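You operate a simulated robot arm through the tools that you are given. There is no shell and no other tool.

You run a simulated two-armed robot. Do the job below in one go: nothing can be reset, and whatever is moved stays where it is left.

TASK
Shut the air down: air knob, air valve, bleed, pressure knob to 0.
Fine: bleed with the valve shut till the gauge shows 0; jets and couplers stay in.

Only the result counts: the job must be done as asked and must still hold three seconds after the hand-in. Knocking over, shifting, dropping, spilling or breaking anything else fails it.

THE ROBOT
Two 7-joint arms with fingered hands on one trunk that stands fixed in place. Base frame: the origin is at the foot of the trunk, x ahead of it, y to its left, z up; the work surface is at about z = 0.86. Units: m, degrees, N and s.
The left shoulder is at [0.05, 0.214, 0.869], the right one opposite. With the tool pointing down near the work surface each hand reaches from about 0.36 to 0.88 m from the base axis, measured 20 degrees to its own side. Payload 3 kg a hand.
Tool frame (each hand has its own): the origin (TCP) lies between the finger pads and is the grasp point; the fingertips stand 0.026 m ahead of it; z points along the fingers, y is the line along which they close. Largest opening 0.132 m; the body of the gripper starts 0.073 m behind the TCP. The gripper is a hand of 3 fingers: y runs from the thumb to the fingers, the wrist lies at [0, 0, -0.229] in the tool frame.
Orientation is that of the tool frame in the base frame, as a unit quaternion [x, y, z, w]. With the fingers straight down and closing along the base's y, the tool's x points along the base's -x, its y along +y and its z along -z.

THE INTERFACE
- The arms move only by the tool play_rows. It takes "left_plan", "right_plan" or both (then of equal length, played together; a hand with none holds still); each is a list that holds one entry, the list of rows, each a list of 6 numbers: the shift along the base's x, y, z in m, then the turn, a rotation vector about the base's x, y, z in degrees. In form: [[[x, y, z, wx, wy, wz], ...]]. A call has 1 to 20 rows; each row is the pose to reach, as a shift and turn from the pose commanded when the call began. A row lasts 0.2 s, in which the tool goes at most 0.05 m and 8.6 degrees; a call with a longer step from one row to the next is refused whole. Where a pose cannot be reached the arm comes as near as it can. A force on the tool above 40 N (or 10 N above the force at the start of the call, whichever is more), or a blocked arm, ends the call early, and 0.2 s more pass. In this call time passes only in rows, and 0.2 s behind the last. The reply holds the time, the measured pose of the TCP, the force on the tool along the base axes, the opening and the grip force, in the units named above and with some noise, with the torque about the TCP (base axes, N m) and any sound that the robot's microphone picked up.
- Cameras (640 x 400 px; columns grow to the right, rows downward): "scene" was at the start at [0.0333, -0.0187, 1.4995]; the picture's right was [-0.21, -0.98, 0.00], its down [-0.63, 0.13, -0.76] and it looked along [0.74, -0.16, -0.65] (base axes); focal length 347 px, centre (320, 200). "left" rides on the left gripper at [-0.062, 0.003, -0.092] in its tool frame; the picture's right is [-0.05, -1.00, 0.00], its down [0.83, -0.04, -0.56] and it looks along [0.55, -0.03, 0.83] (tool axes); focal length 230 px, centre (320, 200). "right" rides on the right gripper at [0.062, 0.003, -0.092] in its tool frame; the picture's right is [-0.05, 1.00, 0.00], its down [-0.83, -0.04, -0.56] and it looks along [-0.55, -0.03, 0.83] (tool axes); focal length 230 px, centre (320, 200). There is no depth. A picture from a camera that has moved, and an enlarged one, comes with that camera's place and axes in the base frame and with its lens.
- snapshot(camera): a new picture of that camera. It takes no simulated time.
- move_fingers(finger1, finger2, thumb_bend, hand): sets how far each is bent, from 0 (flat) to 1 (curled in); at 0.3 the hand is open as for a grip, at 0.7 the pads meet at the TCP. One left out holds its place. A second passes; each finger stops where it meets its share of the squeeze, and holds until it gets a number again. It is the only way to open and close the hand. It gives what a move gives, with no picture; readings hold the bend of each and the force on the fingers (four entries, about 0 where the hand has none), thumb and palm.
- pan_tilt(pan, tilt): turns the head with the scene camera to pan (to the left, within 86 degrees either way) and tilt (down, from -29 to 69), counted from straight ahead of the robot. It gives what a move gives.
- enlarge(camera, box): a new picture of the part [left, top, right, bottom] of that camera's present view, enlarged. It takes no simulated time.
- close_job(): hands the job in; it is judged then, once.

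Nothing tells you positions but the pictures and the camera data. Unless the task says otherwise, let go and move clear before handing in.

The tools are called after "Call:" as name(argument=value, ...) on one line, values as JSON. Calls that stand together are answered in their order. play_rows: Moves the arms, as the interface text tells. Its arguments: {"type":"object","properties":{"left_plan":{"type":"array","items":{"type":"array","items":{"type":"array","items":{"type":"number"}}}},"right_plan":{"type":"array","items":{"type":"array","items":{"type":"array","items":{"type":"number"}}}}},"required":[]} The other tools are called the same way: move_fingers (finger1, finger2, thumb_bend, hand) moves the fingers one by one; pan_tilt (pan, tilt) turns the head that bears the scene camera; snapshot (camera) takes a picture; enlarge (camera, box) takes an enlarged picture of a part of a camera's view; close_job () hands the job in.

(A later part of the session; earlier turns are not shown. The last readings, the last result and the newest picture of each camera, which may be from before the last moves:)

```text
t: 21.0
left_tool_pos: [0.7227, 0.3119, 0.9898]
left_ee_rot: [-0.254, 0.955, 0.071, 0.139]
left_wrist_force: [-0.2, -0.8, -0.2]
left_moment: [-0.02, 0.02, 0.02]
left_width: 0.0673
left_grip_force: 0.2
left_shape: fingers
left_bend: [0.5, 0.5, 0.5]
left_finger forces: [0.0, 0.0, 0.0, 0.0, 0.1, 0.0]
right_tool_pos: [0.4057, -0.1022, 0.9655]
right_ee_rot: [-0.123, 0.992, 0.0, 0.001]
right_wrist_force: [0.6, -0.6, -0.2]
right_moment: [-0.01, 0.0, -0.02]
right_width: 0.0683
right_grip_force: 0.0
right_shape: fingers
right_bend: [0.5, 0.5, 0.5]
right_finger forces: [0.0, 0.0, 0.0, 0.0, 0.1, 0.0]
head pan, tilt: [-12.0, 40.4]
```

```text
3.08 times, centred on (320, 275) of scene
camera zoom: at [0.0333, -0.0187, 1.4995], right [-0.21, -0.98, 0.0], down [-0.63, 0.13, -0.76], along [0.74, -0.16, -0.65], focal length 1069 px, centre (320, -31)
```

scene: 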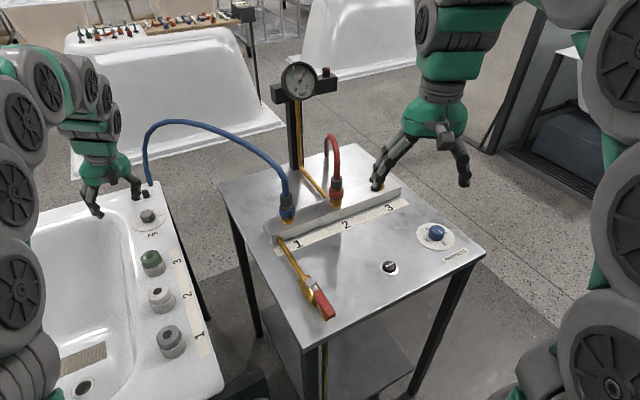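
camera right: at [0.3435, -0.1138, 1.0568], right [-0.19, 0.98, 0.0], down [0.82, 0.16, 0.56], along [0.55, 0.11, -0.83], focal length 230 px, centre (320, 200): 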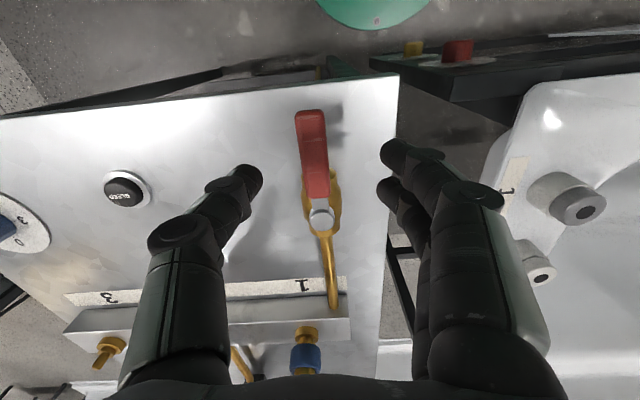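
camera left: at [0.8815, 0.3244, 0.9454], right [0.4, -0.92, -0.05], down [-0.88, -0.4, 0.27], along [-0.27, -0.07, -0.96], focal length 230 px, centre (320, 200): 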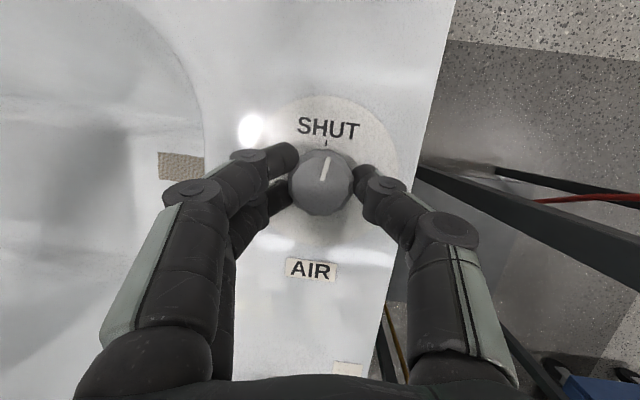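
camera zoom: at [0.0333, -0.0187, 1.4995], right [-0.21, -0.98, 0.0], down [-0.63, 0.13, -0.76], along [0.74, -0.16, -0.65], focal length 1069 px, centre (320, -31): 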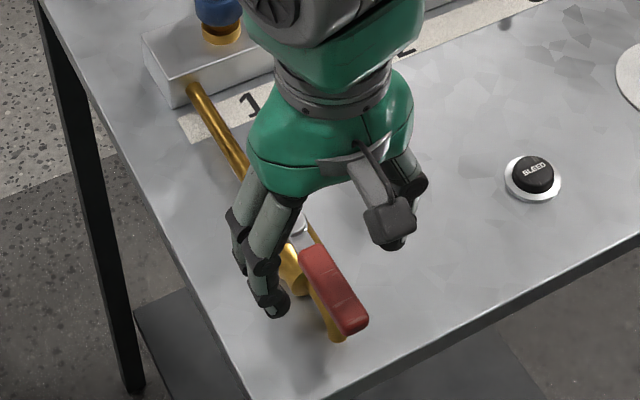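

The lever sits between the thumb and the fingers. I'll lower to z ≈ 0.92 and close lightly on it.

Call:
play_rows(right_plan=[[[0, -0.002, -0.025, 0, 0, 0], [0, -0.003, -0.045, 0, 0, 0]]])

Call:
move_fingers(hand="right", finger1=0.62, finger2=0.62, thumb_bend=0.62)

Call:
snapshot(camera="right")

Call:
enlarge(camera="scene", box=[250, 210, 390, 340])

```text
t: 21.6
left_tool_pos: [0.7226, 0.3134, 0.9908]
left_ee_rot: [-0.255, 0.954, 0.071, 0.139]
left_wrist_force: [-0.1, 0.1, 0.1]
left_moment: [0.02, 0.02, 0.0]
left_width: 0.0674
left_grip_force: 0.1
left_shape: fingers
left_bend: [0.5, 0.5, 0.5]
left_finger forces: [0.0, 0.1, 0.0, 0.0, 0.0, 0.1]
right_tool_pos: [0.4035, -0.1087, 0.9176]
right_ee_rot: [-0.122, 0.993, 0.0, -0.001]
right_wrist_force: [0.3, -0.1, 0.1]
right_moment: [0.01, -0.02, -0.02]
right_width: 0.0684
right_grip_force: 0.1
right_shape: fingers
right_bend: [0.5, 0.5, 0.5]
right_finger forces: [0.0, 0.1, 0.0, 0.1, 0.0, 0.0]
head pan, tilt: [-12.0, 40.4]
```

```text
t: 22.6
left_tool_pos: [0.7214, 0.3128, 0.9912]
left_ee_rot: [-0.254, 0.954, 0.071, 0.141]
left_wrist_force: [0.3, -0.5, -0.9]
left_moment: [0.01, -0.01, 0.02]
left_width: 0.0672
left_grip_force: 0.1
left_shape: fingers
left_bend: [0.5, 0.5, 0.5]
left_finger forces: [0.1, 0.0, 0.0, 0.1, 0.0, 0.0]
right_tool_pos: [0.4046, -0.1081, 0.9174]
right_ee_rot: [-0.121, 0.993, 0.0, 0.0]
right_wrist_force: [-0.4, 0.3, 0.4]
right_moment: [0.0, -0.01, 0.04]
right_width: 0.029
right_grip_force: 0.1
right_shape: fingers
right_bend: [0.62, 0.62, 0.62]
right_finger forces: [0.1, 0.1, 0.0, 0.0, 0.1, 0.0]
head pan, tilt: [-12.0, 40.4]
```

```text
taken
camera right: at [0.3432, -0.119, 1.01], right [-0.19, 0.98, 0.0], down [0.82, 0.16, 0.56], along [0.55, 0.11, -0.83], focal length 230 px, centre (320, 200)
```

right: 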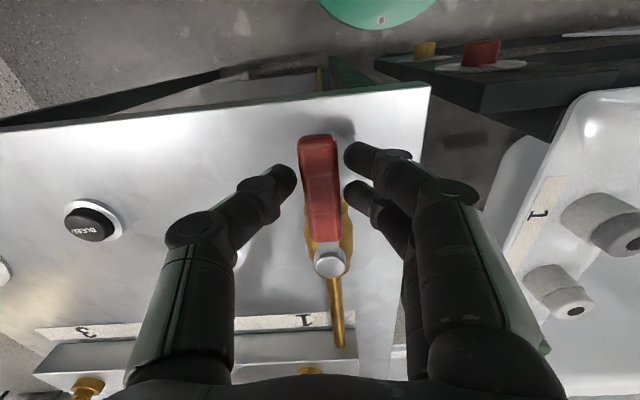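

```text
3.08 times, centred on (320, 275) of scene
camera zoom: at [0.0333, -0.0187, 1.4995], right [-0.21, -0.98, 0.0], down [-0.63, 0.13, -0.76], along [0.74, -0.16, -0.65], focal length 1069 px, centre (320, -31)
```

zoom: 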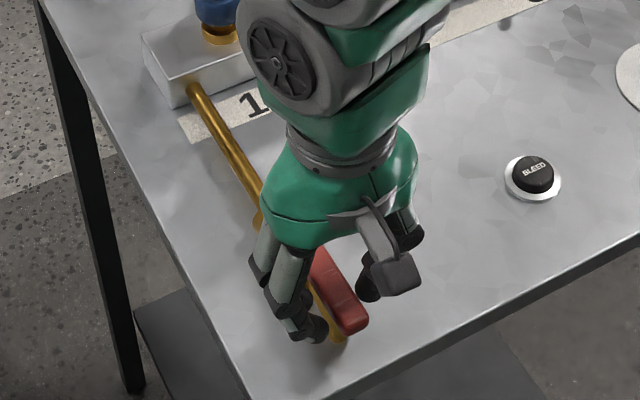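

The fingers straddle the handle with small clearance. I'll test the closing direction with a small push toward +y (clockwise from above) while watching the force.

Call:
play_rows(right_plan=[[[-0.001, 0.004, 0, 0, 0, -3], [-0.002, 0.008, 0, 0, 0, -6], [-0.002, 0.012, 0, 0, 0, -9], [-0.0025, 0.016, 0, 0, 0, -12]]])

Call:
snapshot(camera="right")

```text
t: 23.6
left_tool_pos: [0.7208, 0.3127, 0.9907]
left_ee_rot: [-0.255, 0.954, 0.071, 0.139]
left_wrist_force: [-0.4, -0.6, -0.3]
left_moment: [0.01, 0.03, 0.0]
left_width: 0.0674
left_grip_force: 0.0
left_shape: fingers
left_bend: [0.5, 0.5, 0.5]
left_finger forces: [0.1, 0.0, 0.0, 0.1, 0.1, 0.0]
right_tool_pos: [0.403, -0.093, 0.9187]
right_ee_rot: [-0.016, 1.0, 0.0, 0.001]
right_wrist_force: [9.8, -9.1, 4.2]
right_moment: [-0.31, -0.21, 0.23]
right_width: 0.039
right_grip_force: 4.9
right_shape: fingers
right_bend: [0.62, 0.62, 0.59]
right_finger forces: [0.1, 0.0, 0.0, 0.1, 11.3, 0.1]
head pan, tilt: [-12.0, 40.4]
```

```text
taken
camera right: at [0.34, -0.091, 1.0114], right [0.02, 1.0, 0.0], down [0.83, -0.02, 0.56], along [0.56, -0.01, -0.83], focal length 230 px, centre (320, 200)
```

right: 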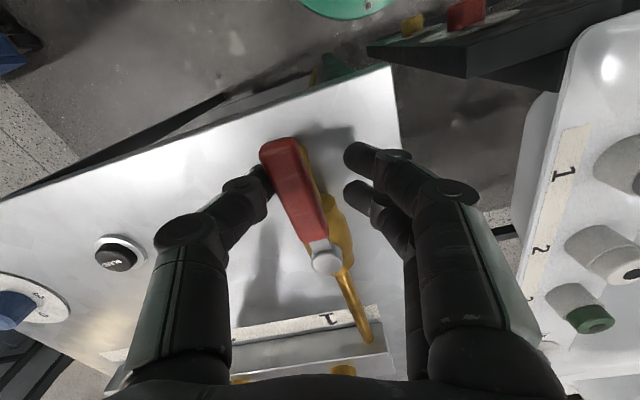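

The lever did not move at about 11 N, so that direction looks blocked. I'll try the other way, counter-clockwise toward -y, with the same gentleness.

Call:
play_rows(right_plan=[[[0.001, -0.008, 0, 0, 0, 6], [0.0025, -0.016, 0, 0, 0, 12], [0.003, -0.024, 0, 0, 0, 14], [0.004, -0.03, 0, 0, 0, 18]]])

Call:
snapshot(camera="right")

```text
t: 24.6
left_tool_pos: [0.7213, 0.3121, 0.9905]
left_ee_rot: [-0.256, 0.954, 0.071, 0.139]
left_wrist_force: [1.6, -0.6, -0.5]
left_moment: [0.0, 0.01, -0.01]
left_width: 0.0671
left_grip_force: 0.1
left_shape: fingers
left_bend: [0.5, 0.5, 0.5]
left_finger forces: [0.0, 0.0, 0.1, 0.1, 0.1, 0.1]
right_tool_pos: [0.4065, -0.1227, 0.9188]
right_ee_rot: [-0.174, 0.985, 0.0, 0.0]
right_wrist_force: [0.6, 1.9, 0.7]
right_moment: [0.0, -0.01, 0.0]
right_width: 0.0298
right_grip_force: 0.5
right_shape: fingers
right_bend: [0.62, 0.61, 0.62]
right_finger forces: [0.2, 1.3, 0.0, 0.0, 0.1, 0.0]
head pan, tilt: [-12.0, 40.4]
```

```text
taken
camera right: at [0.3468, -0.1392, 1.0115], right [-0.29, 0.96, 0.0], down [0.8, 0.24, 0.56], along [0.53, 0.16, -0.83], focal length 230 px, centre (320, 200)
```

right: 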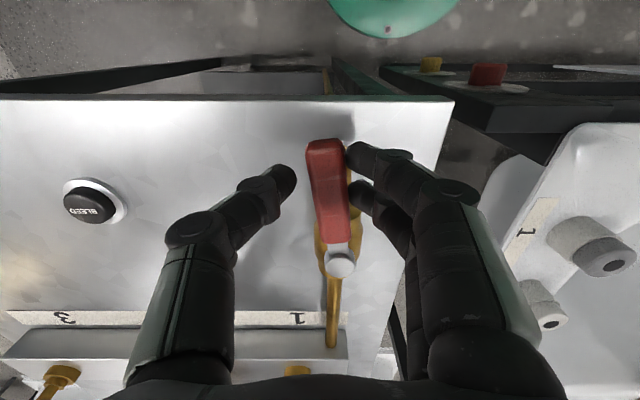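

The lever swings this way with very little force. I'll carry it along the arc around its pivot, turning the hand with it.

Call:
play_rows(right_plan=[[[0.0052, -0.0083, 0, 0, 0, 8], [0.0114, -0.0159, 0, 0, 0, 16], [0.0186, -0.0224, 0, 0, 0, 24], [0.0267, -0.0279, 0, 0, 0, 32], [0.0354, -0.0323, 0, 0, 0, 40]]])

Call:
snapshot(camera="right")

Call:
snapshot(camera="scene")

```text
t: 25.8
left_tool_pos: [0.7221, 0.3137, 0.9903]
left_ee_rot: [-0.255, 0.954, 0.071, 0.14]
left_wrist_force: [-0.2, -0.4, 0.4]
left_moment: [0.01, -0.01, 0.01]
left_width: 0.0675
left_grip_force: 0.1
left_shape: fingers
left_bend: [0.5, 0.5, 0.5]
left_finger forces: [0.0, 0.0, 0.1, 0.1, 0.0, 0.0]
right_tool_pos: [0.442, -0.1544, 0.9182]
right_ee_rot: [-0.501, 0.865, 0.0, 0.0]
right_wrist_force: [-1.9, 1.1, 0.1]
right_moment: [0.05, 0.05, 0.01]
right_width: 0.0296
right_grip_force: 0.8
right_shape: fingers
right_bend: [0.62, 0.61, 0.62]
right_finger forces: [0.4, 1.1, 0.0, 0.0, 0.0, 0.0]
head pan, tilt: [-12.0, 40.4]
```

```text
taken
camera right: at [0.4073, -0.2058, 1.0114], right [-0.84, 0.54, 0.0], down [0.45, 0.7, 0.56], along [0.3, 0.47, -0.83], focal length 230 px, centre (320, 200)
```

right: 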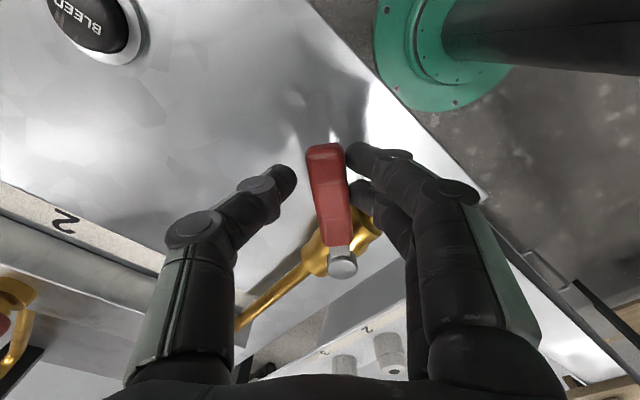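

```text
taken
```

scene: 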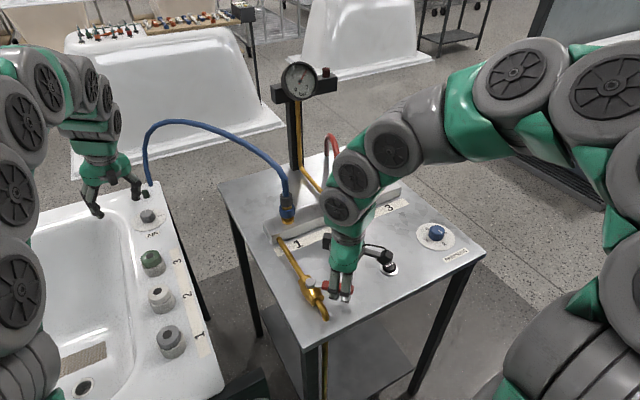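

The lever follows smoothly. I'll continue the arc toward the perpendicular position.

Call:
play_rows(right_plan=[[[0.0093, -0.003, 0, 0, 0, 8], [0.0189, -0.0048, 0, 0, 0, 16], [0.0287, -0.0052, 0, 0, 0, 24], [0.0384, -0.0042, 0, 0, 0, 32]]])

Call:
snapshot(camera="right")

Call:
enlarge(camera="scene", box=[250, 210, 410, 340])

```text
t: 26.8
left_tool_pos: [0.7227, 0.3129, 0.991]
left_ee_rot: [-0.255, 0.954, 0.071, 0.14]
left_wrist_force: [-0.3, -0.5, -0.2]
left_moment: [0.01, -0.04, -0.01]
left_width: 0.0673
left_grip_force: 0.1
left_shape: fingers
left_bend: [0.5, 0.5, 0.5]
left_finger forces: [0.0, 0.0, 0.0, 0.1, 0.0, 0.0]
right_tool_pos: [0.4792, -0.1627, 0.9194]
right_ee_rot: [0.72, -0.694, -0.001, 0.0]
right_wrist_force: [-1.3, -0.4, -0.8]
right_moment: [-0.01, 0.04, 0.02]
right_width: 0.0296
right_grip_force: 0.7
right_shape: fingers
right_bend: [0.62, 0.61, 0.62]
right_finger forces: [0.2, 0.8, 0.0, 0.1, 0.0, 0.0]
head pan, tilt: [-12.0, 40.4]
```

```text
taken
camera right: at [0.4777, -0.2216, 1.0112], right [-1.0, 0.02, 0.0], down [0.01, 0.83, 0.55], along [0.01, 0.55, -0.83], focal length 230 px, centre (320, 200)
```

right: 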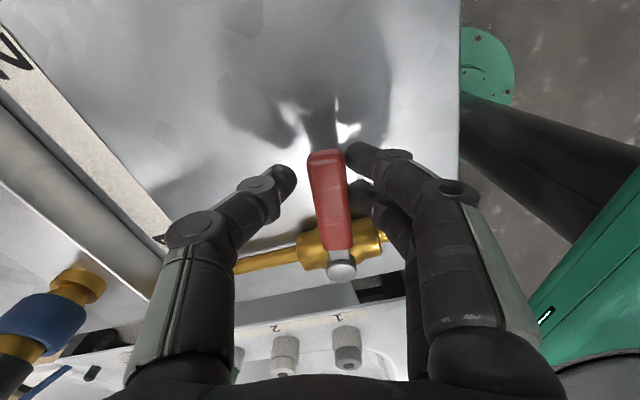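

```text
3.08 times, centred on (330, 275) of scene
camera zoom: at [0.0333, -0.0187, 1.4995], right [-0.21, -0.98, 0.0], down [-0.63, 0.13, -0.76], along [0.74, -0.16, -0.65], focal length 1069 px, centre (289, -31)
```

zoom: 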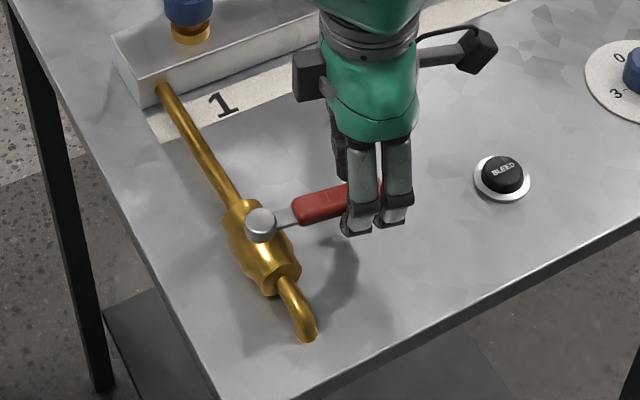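

The lever is a few degrees short of perpendicular. I'll nudge it on in small steps until the stop shows up in the force.

Call:
play_rows(right_plan=[[[0.0048, 0.0011, 0, 0, 0, 4], [0.0095, 0.0023, 0, 0, 0, 8]]])

Call:
snapshot(camera="right")

```text
t: 27.4
left_tool_pos: [0.7219, 0.313, 0.99]
left_ee_rot: [-0.255, 0.954, 0.071, 0.14]
left_wrist_force: [0.3, 0.3, 0.2]
left_moment: [0.01, 0.01, 0.02]
left_width: 0.0671
left_grip_force: 0.0
left_shape: fingers
left_bend: [0.5, 0.5, 0.5]
left_finger forces: [0.1, 0.1, 0.1, 0.1, 0.0, 0.0]
right_tool_pos: [0.4885, -0.1585, 0.9195]
right_ee_rot: [0.766, -0.643, -0.001, 0.001]
right_wrist_force: [-0.2, -1.0, 0.1]
right_moment: [0.02, 0.03, 0.01]
right_width: 0.0292
right_grip_force: 0.6
right_shape: fingers
right_bend: [0.62, 0.61, 0.62]
right_finger forces: [0.6, 1.0, 0.1, 0.0, 0.1, 0.0]
head pan, tilt: [-12.0, 40.4]
```

```text
taken
camera right: at [0.4951, -0.2181, 1.0112], right [-0.99, -0.12, 0.0], down [-0.1, 0.83, 0.56], along [-0.07, 0.55, -0.83], focal length 230 px, centre (320, 200)
```

right: 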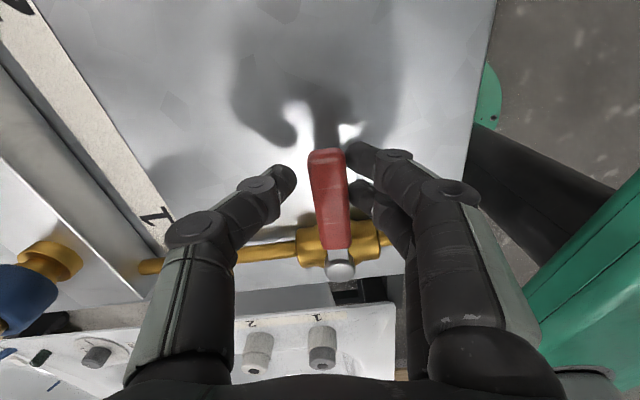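

Call:
play_rows(right_plan=[[[0.0046, 0.0018, 0, 0, 0, 4], [0.0068, 0.0028, 0, 0, 0, 6]]])

Call:
snapshot(camera="right")

```text
t: 28.0
left_tool_pos: [0.7222, 0.3127, 0.9907]
left_ee_rot: [-0.255, 0.954, 0.071, 0.139]
left_wrist_force: [0.4, -0.9, -0.7]
left_moment: [-0.01, 0.0, -0.03]
left_width: 0.0674
left_grip_force: 0.0
left_shape: fingers
left_bend: [0.5, 0.5, 0.5]
left_finger forces: [0.0, 0.0, 0.0, 0.0, 0.0, 0.0]
right_tool_pos: [0.4954, -0.1543, 0.9183]
right_ee_rot: [0.798, -0.602, 0.0, 0.001]
right_wrist_force: [-6.4, -2.8, 3.9]
right_moment: [-0.03, 0.18, -0.01]
right_width: 0.0342
right_grip_force: 3.6
right_shape: fingers
right_bend: [0.59, 0.59, 0.62]
right_finger forces: [3.3, 3.3, 0.0, 0.1, 0.0, 0.0]
head pan, tilt: [-12.0, 40.4]
```

```text
taken
camera right: at [0.5085, -0.2134, 1.0112], right [-0.97, -0.22, 0.0], down [-0.19, 0.81, 0.56], along [-0.13, 0.54, -0.83], focal length 230 px, centre (320, 200)
```

right: 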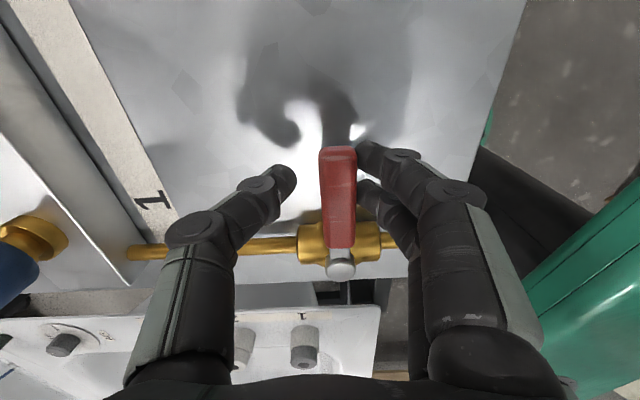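

The fingers met a firm stop and the lever is now square to the pipe, so the valve is shut. I'll release, lift, turn the hand back and inspect.

Call:
move_fingers(hand="right", finger1=0.5, finger2=0.5, thumb_bend=0.5)

Call:
play_rows(right_plan=[[[0, 0, 0.03, 0, 0, 0], [0, 0, 0.07, 0, 0, 0], [0, 0, 0.11, 0, 0, -8], [0, -0.02, 0.14, 0, 0, -16], [0, -0.04, 0.15, 0, 0, -24], [0, -0.06, 0.15, 0, 0, -32], [0, -0.08, 0.15, 0, 0, -40], [0, -0.1, 0.15, 0, 0, -48], [0, -0.12, 0.15, 0, 0, -56], [0, -0.122, 0.15, 0, 0, -64], [0, -0.122, 0.15, 0, 0, -72], [0, -0.122, 0.15, 0, 0, -80], [0, -0.122, 0.15, 0, 0, -88]]])

Call:
snapshot(camera="right")

Call:
snapshot(camera="scene")

Call:
enlarge(camera="scene", box=[260, 50, 350, 106])

```text
t: 29.0
left_tool_pos: [0.7233, 0.3132, 0.9911]
left_ee_rot: [-0.255, 0.954, 0.071, 0.139]
left_wrist_force: [0.6, -0.1, 0.6]
left_moment: [0.02, 0.03, 0.01]
left_width: 0.0674
left_grip_force: 0.0
left_shape: fingers
left_bend: [0.5, 0.5, 0.5]
left_finger forces: [0.1, 0.0, 0.0, 0.0, 0.1, 0.0]
right_tool_pos: [0.497, -0.155, 0.9197]
right_ee_rot: [0.798, -0.603, 0.0, 0.0]
right_wrist_force: [0.1, -0.9, 0.7]
right_moment: [0.01, -0.03, -0.03]
right_width: 0.067
right_grip_force: 0.0
right_shape: fingers
right_bend: [0.5, 0.5, 0.5]
right_finger forces: [0.0, 0.1, 0.1, 0.0, 0.0, 0.0]
head pan, tilt: [-12.0, 40.4]
```

```text
t: 31.8
left_tool_pos: [0.7217, 0.3133, 0.9908]
left_ee_rot: [-0.254, 0.954, 0.071, 0.14]
left_wrist_force: [0.4, 0.3, 0.1]
left_moment: [0.01, 0.02, 0.0]
left_width: 0.0674
left_grip_force: 0.1
left_shape: fingers
left_bend: [0.5, 0.5, 0.5]
left_finger forces: [0.1, 0.1, 0.1, 0.1, 0.0, 0.0]
right_tool_pos: [0.4958, -0.2766, 1.0682]
right_ee_rot: [-0.153, 0.988, 0.0, 0.0]
right_wrist_force: [-0.1, 0.4, 0.3]
right_moment: [-0.01, 0.02, 0.0]
right_width: 0.0675
right_grip_force: 0.0
right_shape: fingers
right_bend: [0.5, 0.5, 0.5]
right_finger forces: [0.0, 0.0, 0.1, 0.0, 0.0, 0.0]
head pan, tilt: [-12.0, 40.4]
```

```text
taken
camera right: at [0.4357, -0.2917, 1.1612], right [-0.26, 0.97, 0.0], down [0.8, 0.21, 0.55], along [0.54, 0.14, -0.83], focal length 230 px, centre (320, 200)
```

right: 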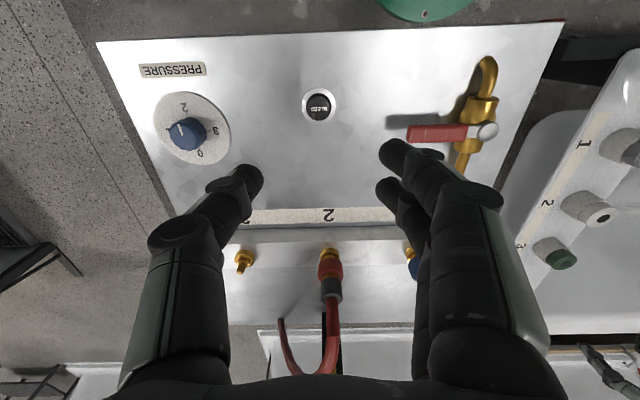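

```text
taken
```

scene: 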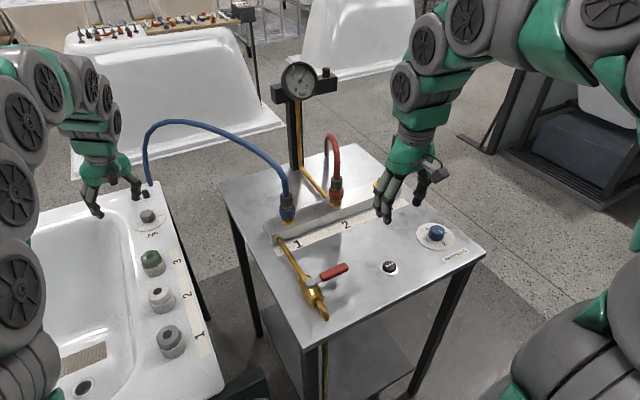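

```text
7.11 times, centred on (305, 78) of scene
camera zoom: at [0.0333, -0.0187, 1.4995], right [-0.21, -0.98, 0.0], down [-0.63, 0.13, -0.76], along [0.74, -0.16, -0.65], focal length 2470 px, centre (427, 1068)
```

zoom: 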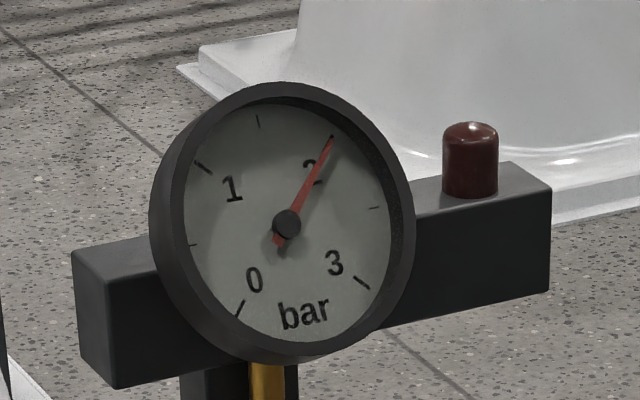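

The lever now points across the pipe, and the gauge still holds 2 bar. BLEED is at about (0.493, -0.2785), so I'll pinch the fingers together and come down over it.

Call:
move_fingers(hand="right", finger1=0.7, finger2=0.7, thumb_bend=0.7)

Call:
play_rows(right_plan=[[[-0.003, -0.002, -0.04, 0, 0, 0], [-0.003, -0.002, -0.08, 0, 0, 0], [-0.003, -0.002, -0.11, 0, 0, 0], [-0.003, -0.002, -0.14, 0, 0, 0]]])

Call:
snapshot(camera="right")

Call:
enlarge(camera="scene", box=[340, 210, 440, 290])

```text
t: 32.8
left_tool_pos: [0.7227, 0.3135, 0.9903]
left_ee_rot: [-0.255, 0.954, 0.071, 0.14]
left_wrist_force: [0.2, -0.5, 0.8]
left_moment: [0.0, 0.0, 0.01]
left_width: 0.0673
left_grip_force: 0.1
left_shape: fingers
left_bend: [0.5, 0.5, 0.5]
left_finger forces: [0.0, 0.1, 0.0, 0.1, 0.0, 0.0]
right_tool_pos: [0.4957, -0.2763, 1.0681]
right_ee_rot: [-0.156, 0.988, 0.0, 0.0]
right_wrist_force: [0.4, 0.1, -0.6]
right_moment: [0.04, 0.04, 0.01]
right_width: 0.0063
right_grip_force: 0.0
right_shape: fingers
right_bend: [0.7, 0.7, 0.7]
right_finger forces: [0.0, 0.0, 0.0, 0.0, 0.0, 0.0]
head pan, tilt: [-12.0, 40.4]
```

```text
t: 33.8
left_tool_pos: [0.7229, 0.3141, 0.9915]
left_ee_rot: [-0.255, 0.954, 0.071, 0.14]
left_wrist_force: [0.6, 0.2, -0.3]
left_moment: [-0.02, -0.01, 0.01]
left_width: 0.0673
left_grip_force: 0.0
left_shape: fingers
left_bend: [0.5, 0.5, 0.5]
left_finger forces: [0.1, 0.0, 0.1, 0.1, 0.1, 0.0]
right_tool_pos: [0.4943, -0.2781, 0.9313]
right_ee_rot: [-0.157, 0.988, 0.0, 0.0]
right_wrist_force: [0.2, 0.1, 0.7]
right_moment: [0.0, 0.02, -0.03]
right_width: 0.0061
right_grip_force: 0.1
right_shape: fingers
right_bend: [0.7, 0.7, 0.7]
right_finger forces: [0.0, 0.1, 0.0, 0.0, 0.0, 0.0]
head pan, tilt: [-12.0, 40.4]
```

```text
taken
camera right: at [0.433, -0.2925, 1.0237], right [-0.26, 0.97, 0.0], down [0.8, 0.21, 0.56], along [0.54, 0.14, -0.83], focal length 230 px, centre (320, 200)
```

right: 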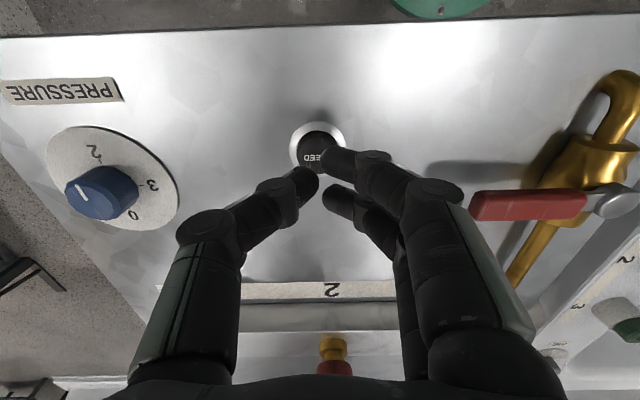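

```text
5.00 times, centred on (390, 250) of scene
camera zoom: at [0.0333, -0.0187, 1.4995], right [-0.21, -0.98, 0.0], down [-0.63, 0.13, -0.76], along [0.74, -0.16, -0.65], focal length 1736 px, centre (-30, -50)
```

zoom: 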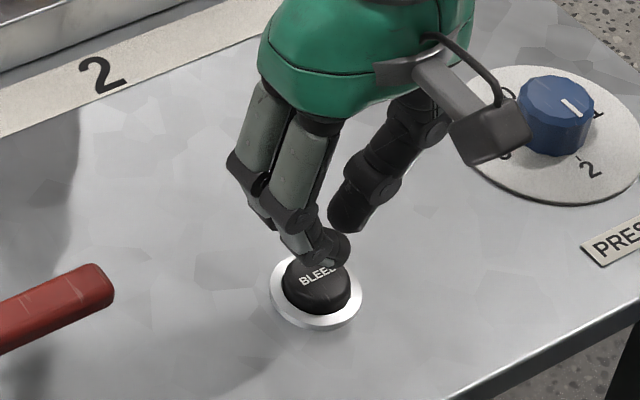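

Two fingers together might catch the collar, so I'll press with the thumb tip alone. I'll open the other two fingers a bit and tilt the hand 8° so the thumb is lowest.

Call:
move_fingers(hand="right", finger1=0.52, finger2=0.52, thumb_bend=0.7)

Call:
play_rows(right_plan=[[[-0.003, 0.0045, 0, 7.6, 2.4, 0], [-0.003, 0.0045, -0.01, 7.6, 2.4, 0], [-0.003, 0.0045, -0.018, 7.6, 2.4, 0]]])

Call:
snapshot(camera="right")

Call:
enlarge(camera="scene", box=[340, 210, 440, 290])

```text
t: 34.8
left_tool_pos: [0.7225, 0.3128, 0.9913]
left_ee_rot: [-0.254, 0.955, 0.07, 0.139]
left_wrist_force: [-0.1, -0.2, 0.3]
left_moment: [-0.05, 0.02, 0.0]
left_width: 0.0672
left_grip_force: 0.0
left_shape: fingers
left_bend: [0.5, 0.5, 0.5]
left_finger forces: [0.0, 0.0, 0.0, 0.1, 0.0, 0.0]
right_tool_pos: [0.4934, -0.2781, 0.9311]
right_ee_rot: [-0.157, 0.988, 0.001, 0.0]
right_wrist_force: [0.1, 0.1, 0.8]
right_moment: [0.02, -0.02, -0.01]
right_width: 0.0329
right_grip_force: 0.0
right_shape: fingers
right_bend: [0.52, 0.52, 0.7]
right_finger forces: [0.0, 0.0, 0.1, 0.0, 0.0, 0.1]
head pan, tilt: [-12.0, 40.4]
```

```text
t: 35.6
left_tool_pos: [0.7218, 0.3138, 0.9914]
left_ee_rot: [-0.255, 0.954, 0.071, 0.139]
left_wrist_force: [-0.2, -0.8, 0.2]
left_moment: [0.02, 0.02, -0.03]
left_width: 0.0671
left_grip_force: 0.0
left_shape: fingers
left_bend: [0.5, 0.5, 0.5]
left_finger forces: [0.1, 0.0, 0.1, 0.0, 0.0, 0.0]
right_tool_pos: [0.4896, -0.2736, 0.9128]
right_ee_rot: [-0.155, 0.985, 0.068, -0.011]
right_wrist_force: [0.1, 0.0, -0.3]
right_moment: [-0.02, -0.01, 0.0]
right_width: 0.0328
right_grip_force: 0.1
right_shape: fingers
right_bend: [0.52, 0.52, 0.7]
right_finger forces: [0.0, 0.1, 0.0, 0.1, 0.0, 0.0]
head pan, tilt: [-12.0, 40.4]
```

```text
taken
camera right: at [0.4334, -0.3011, 1.0033], right [-0.26, 0.96, 0.14], down [0.83, 0.14, 0.54], along [0.5, 0.25, -0.83], focal length 230 px, centre (320, 200)
```

right: 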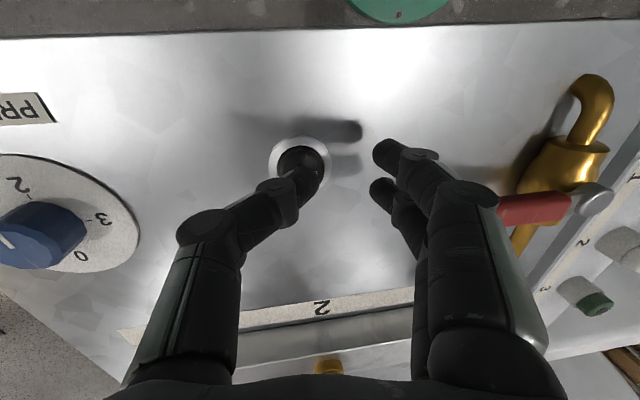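

```text
5.00 times, centred on (390, 250) of scene
camera zoom: at [0.0333, -0.0187, 1.4995], right [-0.21, -0.98, 0.0], down [-0.63, 0.13, -0.76], along [0.74, -0.16, -0.65], focal length 1736 px, centre (-30, -50)
```

zoom: 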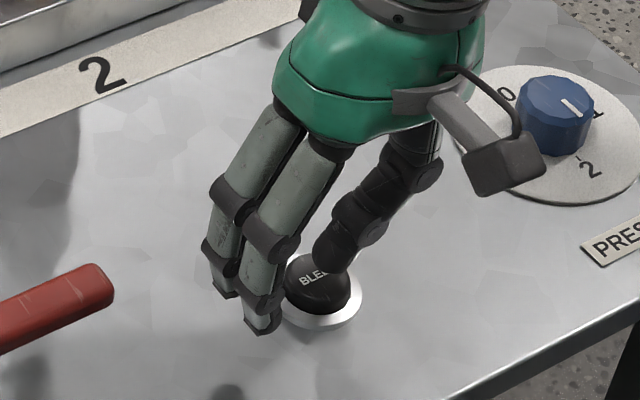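

The thumb is over the button, about 4 mm off to +y. I'll correct that and press down in small steps, watching force and sound.

Call:
play_rows(right_plan=[[[0, -0.004, -0.003, 0, 0, 0], [0, -0.004, -0.006, 0, 0, 0], [0, -0.004, -0.009, 0, 0, 0], [0, -0.004, -0.012, 0, 0, 0]]])

Call:
enlarge(camera="scene", box=[340, 210, 440, 290])

```text
t: 36.6
left_tool_pos: [0.7216, 0.3132, 0.9903]
left_ee_rot: [-0.255, 0.954, 0.071, 0.14]
left_wrist_force: [-0.1, 0.3, -0.3]
left_moment: [0.01, 0.02, -0.02]
left_width: 0.0671
left_grip_force: 0.0
left_shape: fingers
left_bend: [0.5, 0.5, 0.5]
left_finger forces: [0.0, 0.1, 0.1, 0.0, 0.0, 0.0]
right_tool_pos: [0.4891, -0.2781, 0.8996]
right_ee_rot: [-0.156, 0.985, 0.069, -0.011]
right_wrist_force: [-0.9, -0.9, 2.4]
right_moment: [-0.09, 0.02, 0.0]
right_width: 0.0328
right_grip_force: 1.0
right_shape: fingers
right_bend: [0.52, 0.52, 0.7]
right_finger forces: [0.0, 0.0, 0.1, 0.0, 2.3, 0.0]
head pan, tilt: [-12.0, 40.4]
heard: click
```

```text
5.00 times, centred on (390, 250) of scene
camera zoom: at [0.0333, -0.0187, 1.4995], right [-0.21, -0.98, 0.0], down [-0.63, 0.13, -0.76], along [0.74, -0.16, -0.65], focal length 1736 px, centre (-30, -50)
```

zoom: 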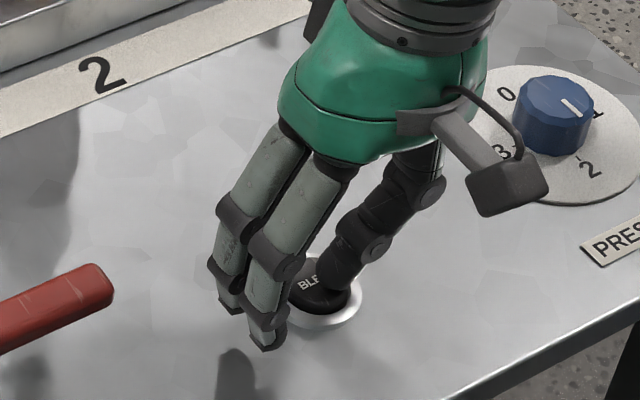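

I heard a click, so the button is down at about 2 N. I'll press 1 mm more, hold, and watch the gauge.

Call:
play_rows(right_plan=[[[0, 0, -0.001, 0, 0, 0], [0, 0, -0.001, 0, 0, 0], [0, 0, -0.001, 0, 0, 0], [0, 0, -0.001, 0, 0, 0], [0, 0, -0.001, 0, 0, 0]]])

Call:
enlarge(camera="scene", box=[260, 50, 350, 106])

```text
t: 37.8
left_tool_pos: [0.7225, 0.314, 0.9913]
left_ee_rot: [-0.255, 0.954, 0.071, 0.139]
left_wrist_force: [0.0, 0.8, -0.2]
left_moment: [-0.02, -0.01, -0.01]
left_width: 0.0675
left_grip_force: 0.1
left_shape: fingers
left_bend: [0.5, 0.5, 0.5]
left_finger forces: [0.1, 0.0, 0.1, 0.0, 0.0, 0.1]
right_tool_pos: [0.49, -0.2772, 0.8971]
right_ee_rot: [-0.155, 0.985, 0.069, -0.01]
right_wrist_force: [-0.1, -1.7, 1.9]
right_moment: [-0.03, 0.0, 0.0]
right_width: 0.0323
right_grip_force: 0.9
right_shape: fingers
right_bend: [0.52, 0.52, 0.7]
right_finger forces: [0.0, 0.0, 0.0, 0.0, 2.7, 0.0]
head pan, tilt: [-12.0, 40.4]
```

```text
7.11 times, centred on (305, 78) of scene
camera zoom: at [0.0333, -0.0187, 1.4995], right [-0.21, -0.98, 0.0], down [-0.63, 0.13, -0.76], along [0.74, -0.16, -0.65], focal length 2470 px, centre (427, 1068)
```

zoom: 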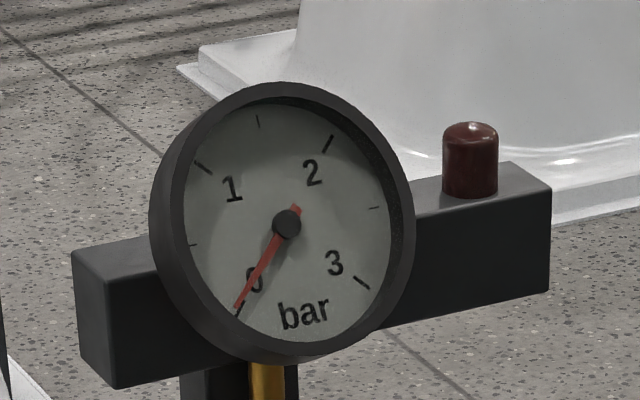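

The gauge has dropped to about 0. I'll hold a few more seconds to be sure it bleeds fully.

Call:
play_rows(right_plan=[[[0, 0, -0.0005, 0, 0, 0], [0, 0, -0.0005, 0, 0, 0], [0, 0, -0.0005, 0, 0, 0], [0, 0, -0.0005, 0, 0, 0], [0, 0, -0.0005, 0, 0, 0], [0, 0, -0.0005, 0, 0, 0], [0, 0, -0.0005, 0, 0, 0], [0, 0, -0.0005, 0, 0, 0], [0, 0, -0.0005, 0, 0, 0], [0, 0, -0.0005, 0, 0, 0], [0, 0, -0.0005, 0, 0, 0], [0, 0, -0.0005, 0, 0, 0], [0, 0, -0.0005, 0, 0, 0], [0, 0, -0.0005, 0, 0, 0], [0, 0, -0.0005, 0, 0, 0]]])

Call:
enlarge(camera="scene", box=[280, 60, 320, 95])

```text
t: 41.0
left_tool_pos: [0.7226, 0.3118, 0.9911]
left_ee_rot: [-0.255, 0.954, 0.072, 0.139]
left_wrist_force: [-0.8, -0.3, -0.3]
left_moment: [0.03, -0.03, -0.01]
left_width: 0.0672
left_grip_force: 0.0
left_shape: fingers
left_bend: [0.5, 0.5, 0.5]
left_finger forces: [0.1, 0.0, 0.0, 0.0, 0.1, 0.1]
right_tool_pos: [0.49, -0.2781, 0.8979]
right_ee_rot: [-0.155, 0.986, 0.069, -0.01]
right_wrist_force: [1.1, 0.0, 3.0]
right_moment: [-0.03, 0.0, 0.0]
right_width: 0.0321
right_grip_force: 2.2
right_shape: fingers
right_bend: [0.52, 0.52, 0.7]
right_finger forces: [0.0, 0.0, 0.1, 0.0, 3.2, 0.1]
head pan, tilt: [-12.0, 40.4]
```

```text
11.43 times, centred on (300, 78) of scene
camera zoom: at [0.0333, -0.0187, 1.4995], right [-0.21, -0.98, 0.0], down [-0.63, 0.13, -0.76], along [0.74, -0.16, -0.65], focal length 3969 px, centre (549, 1600)
```

zoom: 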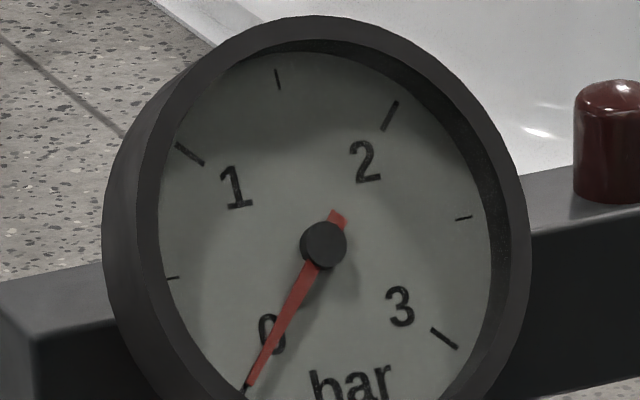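

The gauge needle is on the 0 tick. I'll release the button, lift, level the hand and move above the PRESSURE knob for a look.

Call:
play_rows(right_plan=[[[0, 0, 0.02, 0, 0, 0], [0, 0, 0.05, 0, 0, 0], [0.01, -0.02, 0.08, -4, -1.2, 0], [0.025, -0.05, 0.1, -7.6, -2.4, 0], [0.04, -0.085, 0.1, -7.6, -2.4, 0], [0.055, -0.12, 0.1, -7.6, -2.4, 0], [0.07, -0.146, 0.1, -7.6, -2.4, 0]]])

Call:
snapshot(camera="right")

Call:
enlarge(camera="scene", box=[260, 50, 350, 106])

Call:
snapshot(camera="scene")

```text
t: 42.6
left_tool_pos: [0.7218, 0.3139, 0.991]
left_ee_rot: [-0.255, 0.954, 0.071, 0.139]
left_wrist_force: [-0.1, -0.1, 0.4]
left_moment: [0.01, -0.01, -0.03]
left_width: 0.0671
left_grip_force: 0.1
left_shape: fingers
left_bend: [0.5, 0.5, 0.5]
left_finger forces: [0.0, 0.0, 0.0, 0.0, 0.1, 0.0]
right_tool_pos: [0.5606, -0.4236, 0.9966]
right_ee_rot: [-0.156, 0.988, 0.0, 0.0]
right_wrist_force: [0.3, -0.3, 0.3]
right_moment: [0.01, -0.02, 0.01]
right_width: 0.0326
right_grip_force: 0.0
right_shape: fingers
right_bend: [0.52, 0.52, 0.7]
right_finger forces: [0.1, 0.1, 0.0, 0.1, 0.0, 0.0]
head pan, tilt: [-12.0, 40.4]
```

```text
taken
camera right: at [0.4997, -0.4382, 1.0893], right [-0.26, 0.97, 0.0], down [0.8, 0.21, 0.55], along [0.54, 0.14, -0.83], focal length 230 px, centre (320, 200)
```

right: 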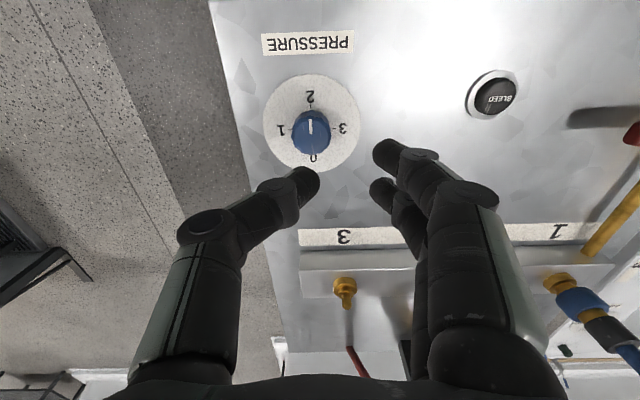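

```text
7.11 times, centred on (305, 78) of scene
camera zoom: at [0.0333, -0.0187, 1.4995], right [-0.21, -0.98, 0.0], down [-0.63, 0.13, -0.76], along [0.74, -0.16, -0.65], focal length 2470 px, centre (427, 1068)
```

zoom: 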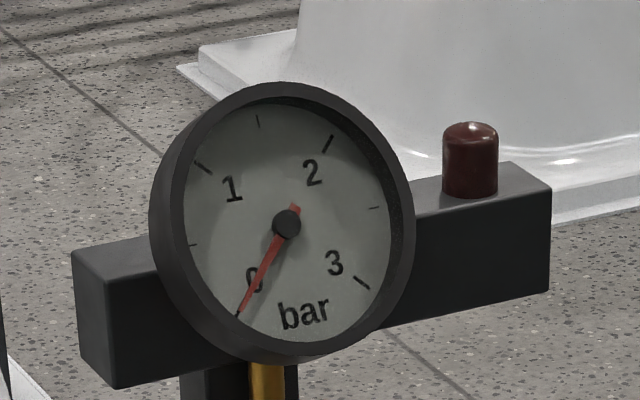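

```text
taken
```

scene: 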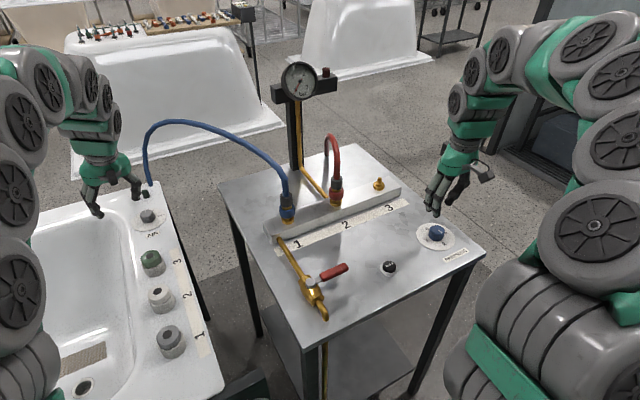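

Call:
enlarge(camera="right", box=[250, 60, 380, 190])

Call:
enlarge(camera="scene", box=[400, 205, 480, 265])

```text
3.08 times, centred on (315, 125) of right
camera zoom: at [0.4997, -0.4382, 1.0893], right [-0.26, 0.97, 0.0], down [0.8, 0.21, 0.55], along [0.54, 0.14, -0.83], focal length 708 px, centre (335, 431)
```

zoom: 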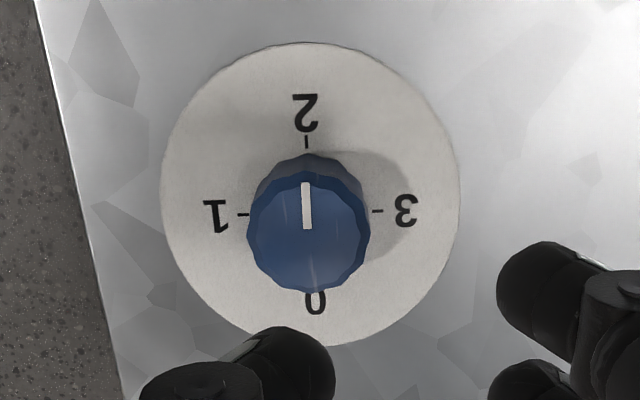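

```text
6.67 times, centred on (440, 235) of scene
camera zoom: at [0.0333, -0.0187, 1.4995], right [-0.21, -0.98, 0.0], down [-0.63, 0.13, -0.76], along [0.74, -0.16, -0.65], focal length 2315 px, centre (-480, -33)
```

zoom: 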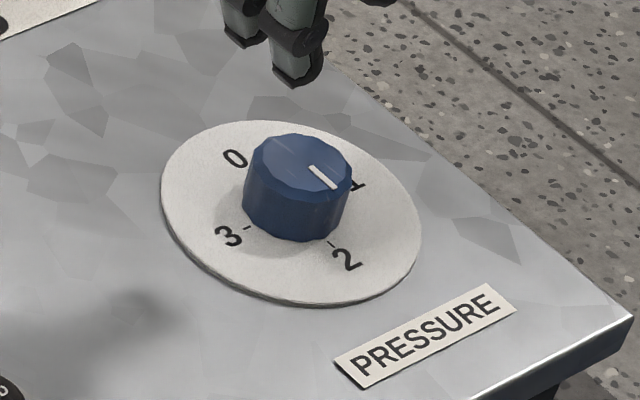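

The pressure mark sits exactly on 2. The scale runs 0-1-2-3 clockwise, so I must turn it 180° counter-clockwise through 1 to 0, in two strokes of 90°. First I'll open the fingers, centre on the knob at about (0.5645, -0.4295) and go down partway.

Call:
move_fingers(hand="right", finger1=0.45, finger2=0.45, thumb_bend=0.45)

Call:
play_rows(right_plan=[[[0.002, -0.003, -0.02, 0, 0, -6], [0.004, -0.0055, -0.05, 0, 0, -12]]])

Call:
snapshot(camera="right")

```text
t: 43.6
left_tool_pos: [0.7227, 0.3125, 0.9909]
left_ee_rot: [-0.255, 0.954, 0.071, 0.14]
left_wrist_force: [-0.3, -0.2, -0.5]
left_moment: [-0.02, 0.05, 0.0]
left_width: 0.0674
left_grip_force: 0.0
left_shape: fingers
left_bend: [0.5, 0.5, 0.5]
left_finger forces: [0.1, 0.1, 0.0, 0.0, 0.0, 0.0]
right_tool_pos: [0.5603, -0.423, 0.9974]
right_ee_rot: [-0.156, 0.988, 0.0, 0.001]
right_wrist_force: [-0.2, -0.2, 1.0]
right_moment: [-0.01, 0.0, -0.04]
right_width: 0.0839
right_grip_force: 0.0
right_shape: fingers
right_bend: [0.45, 0.45, 0.45]
right_finger forces: [0.1, 0.1, 0.0, 0.1, 0.0, 0.0]
head pan, tilt: [-12.0, 40.4]
```

```text
t: 44.2
left_tool_pos: [0.7227, 0.3134, 0.9905]
left_ee_rot: [-0.256, 0.954, 0.072, 0.139]
left_wrist_force: [-0.3, -0.6, 0.4]
left_moment: [0.0, 0.02, -0.01]
left_width: 0.0675
left_grip_force: 0.2
left_shape: fingers
left_bend: [0.5, 0.5, 0.5]
left_finger forces: [0.1, 0.1, 0.0, 0.0, 0.0, 0.0]
right_tool_pos: [0.5635, -0.4298, 0.9479]
right_ee_rot: [-0.051, 0.999, 0.0, 0.0]
right_wrist_force: [-1.0, -0.6, 0.6]
right_moment: [0.0, 0.03, -0.03]
right_width: 0.0841
right_grip_force: 0.0
right_shape: fingers
right_bend: [0.45, 0.45, 0.45]
right_finger forces: [0.0, 0.0, 0.0, 0.0, 0.0, 0.0]
head pan, tilt: [-12.0, 40.4]
```

```text
taken
camera right: at [0.5009, -0.4324, 1.0395], right [-0.05, 1.0, 0.0], down [0.83, 0.04, 0.56], along [0.55, 0.03, -0.83], focal length 230 px, centre (320, 200)
```

right: 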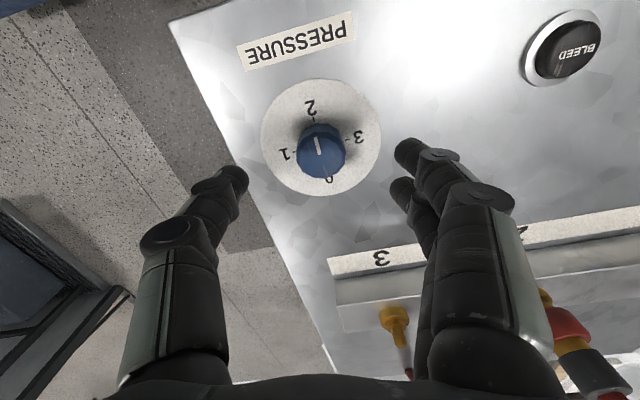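

Call:
play_rows(right_plan=[[[-0.0015, 0, -0.015, 0, 0, 0], [-0.0015, 0, -0.03, 0, 0, 0], [-0.0015, 0, -0.04, 0, 0, 0], [-0.0015, 0, -0.05, 0, 0, 0]]])

Call:
snapshot(camera="right")

Call:
enlarge(camera="scene", box=[390, 190, 490, 265])

```text
t: 45.2
left_tool_pos: [0.722, 0.3135, 0.9916]
left_ee_rot: [-0.255, 0.954, 0.072, 0.139]
left_wrist_force: [0.6, 0.0, -0.3]
left_moment: [0.03, 0.03, -0.01]
left_width: 0.0671
left_grip_force: 0.0
left_shape: fingers
left_bend: [0.5, 0.5, 0.5]
left_finger forces: [0.1, 0.0, 0.0, 0.0, 0.0, 0.0]
right_tool_pos: [0.5618, -0.4288, 0.8988]
right_ee_rot: [-0.052, 0.999, 0.0, 0.001]
right_wrist_force: [-0.2, 0.0, 0.5]
right_moment: [0.02, 0.04, 0.02]
right_width: 0.0844
right_grip_force: 0.1
right_shape: fingers
right_bend: [0.45, 0.45, 0.45]
right_finger forces: [0.1, 0.0, 0.0, 0.1, 0.0, 0.0]
head pan, tilt: [-12.0, 40.4]
```

```text
taken
camera right: at [0.4997, -0.4316, 0.9906], right [-0.05, 1.0, 0.0], down [0.83, 0.04, 0.56], along [0.55, 0.03, -0.83], focal length 230 px, centre (320, 200)
```

right: 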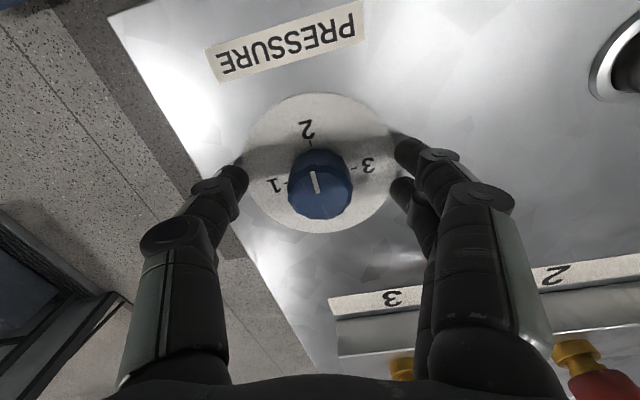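

```text
5.33 times, centred on (440, 228) of scene
camera zoom: at [0.0333, -0.0187, 1.4995], right [-0.21, -0.98, 0.0], down [-0.63, 0.13, -0.76], along [0.74, -0.16, -0.65], focal length 1852 px, centre (-320, 53)
```

zoom: 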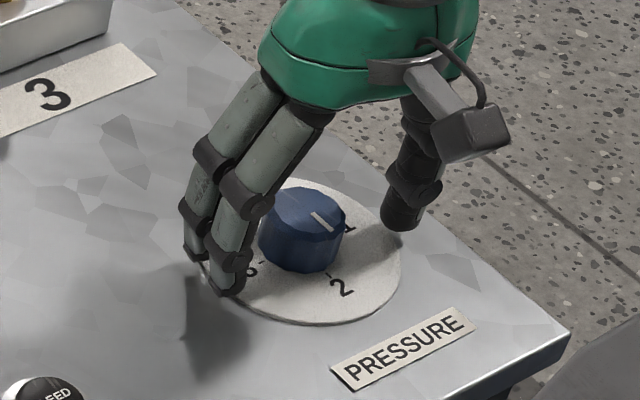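

The knob is centred between the fingertips, so I'll close on it.

Call:
move_fingers(hand="right", finger1=0.66, finger2=0.66, thumb_bend=0.66)

Call:
snapshot(camera="right")

```text
t: 46.2
left_tool_pos: [0.7221, 0.3136, 0.9904]
left_ee_rot: [-0.254, 0.954, 0.071, 0.139]
left_wrist_force: [-0.6, 0.6, 0.1]
left_moment: [-0.01, -0.01, 0.02]
left_width: 0.0674
left_grip_force: 0.1
left_shape: fingers
left_bend: [0.5, 0.5, 0.5]
left_finger forces: [0.0, 0.1, 0.1, 0.0, 0.0, 0.0]
right_tool_pos: [0.5624, -0.4297, 0.8972]
right_ee_rot: [-0.052, 0.999, 0.001, 0.0]
right_wrist_force: [-1.8, -2.0, -1.4]
right_moment: [-0.04, 0.02, 0.02]
right_width: 0.0278
right_grip_force: 5.7
right_shape: fingers
right_bend: [0.64, 0.61, 0.63]
right_finger forces: [1.2, 3.9, 0.0, 0.0, 7.1, 0.1]
head pan, tilt: [-12.0, 40.4]
```

```text
taken
camera right: at [0.4999, -0.4317, 0.9906], right [-0.05, 1.0, 0.0], down [0.83, 0.04, 0.56], along [0.55, 0.03, -0.83], focal length 230 px, centre (320, 200)
```

right: 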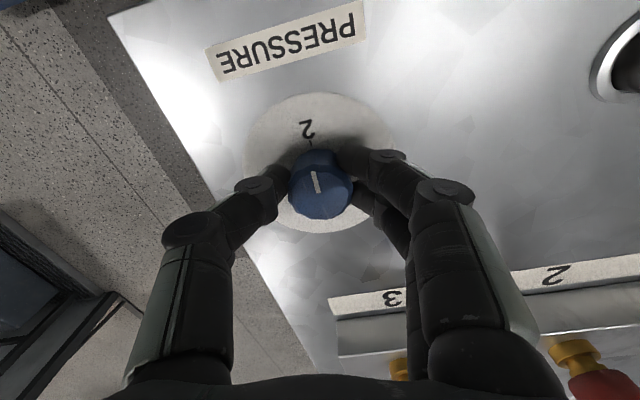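

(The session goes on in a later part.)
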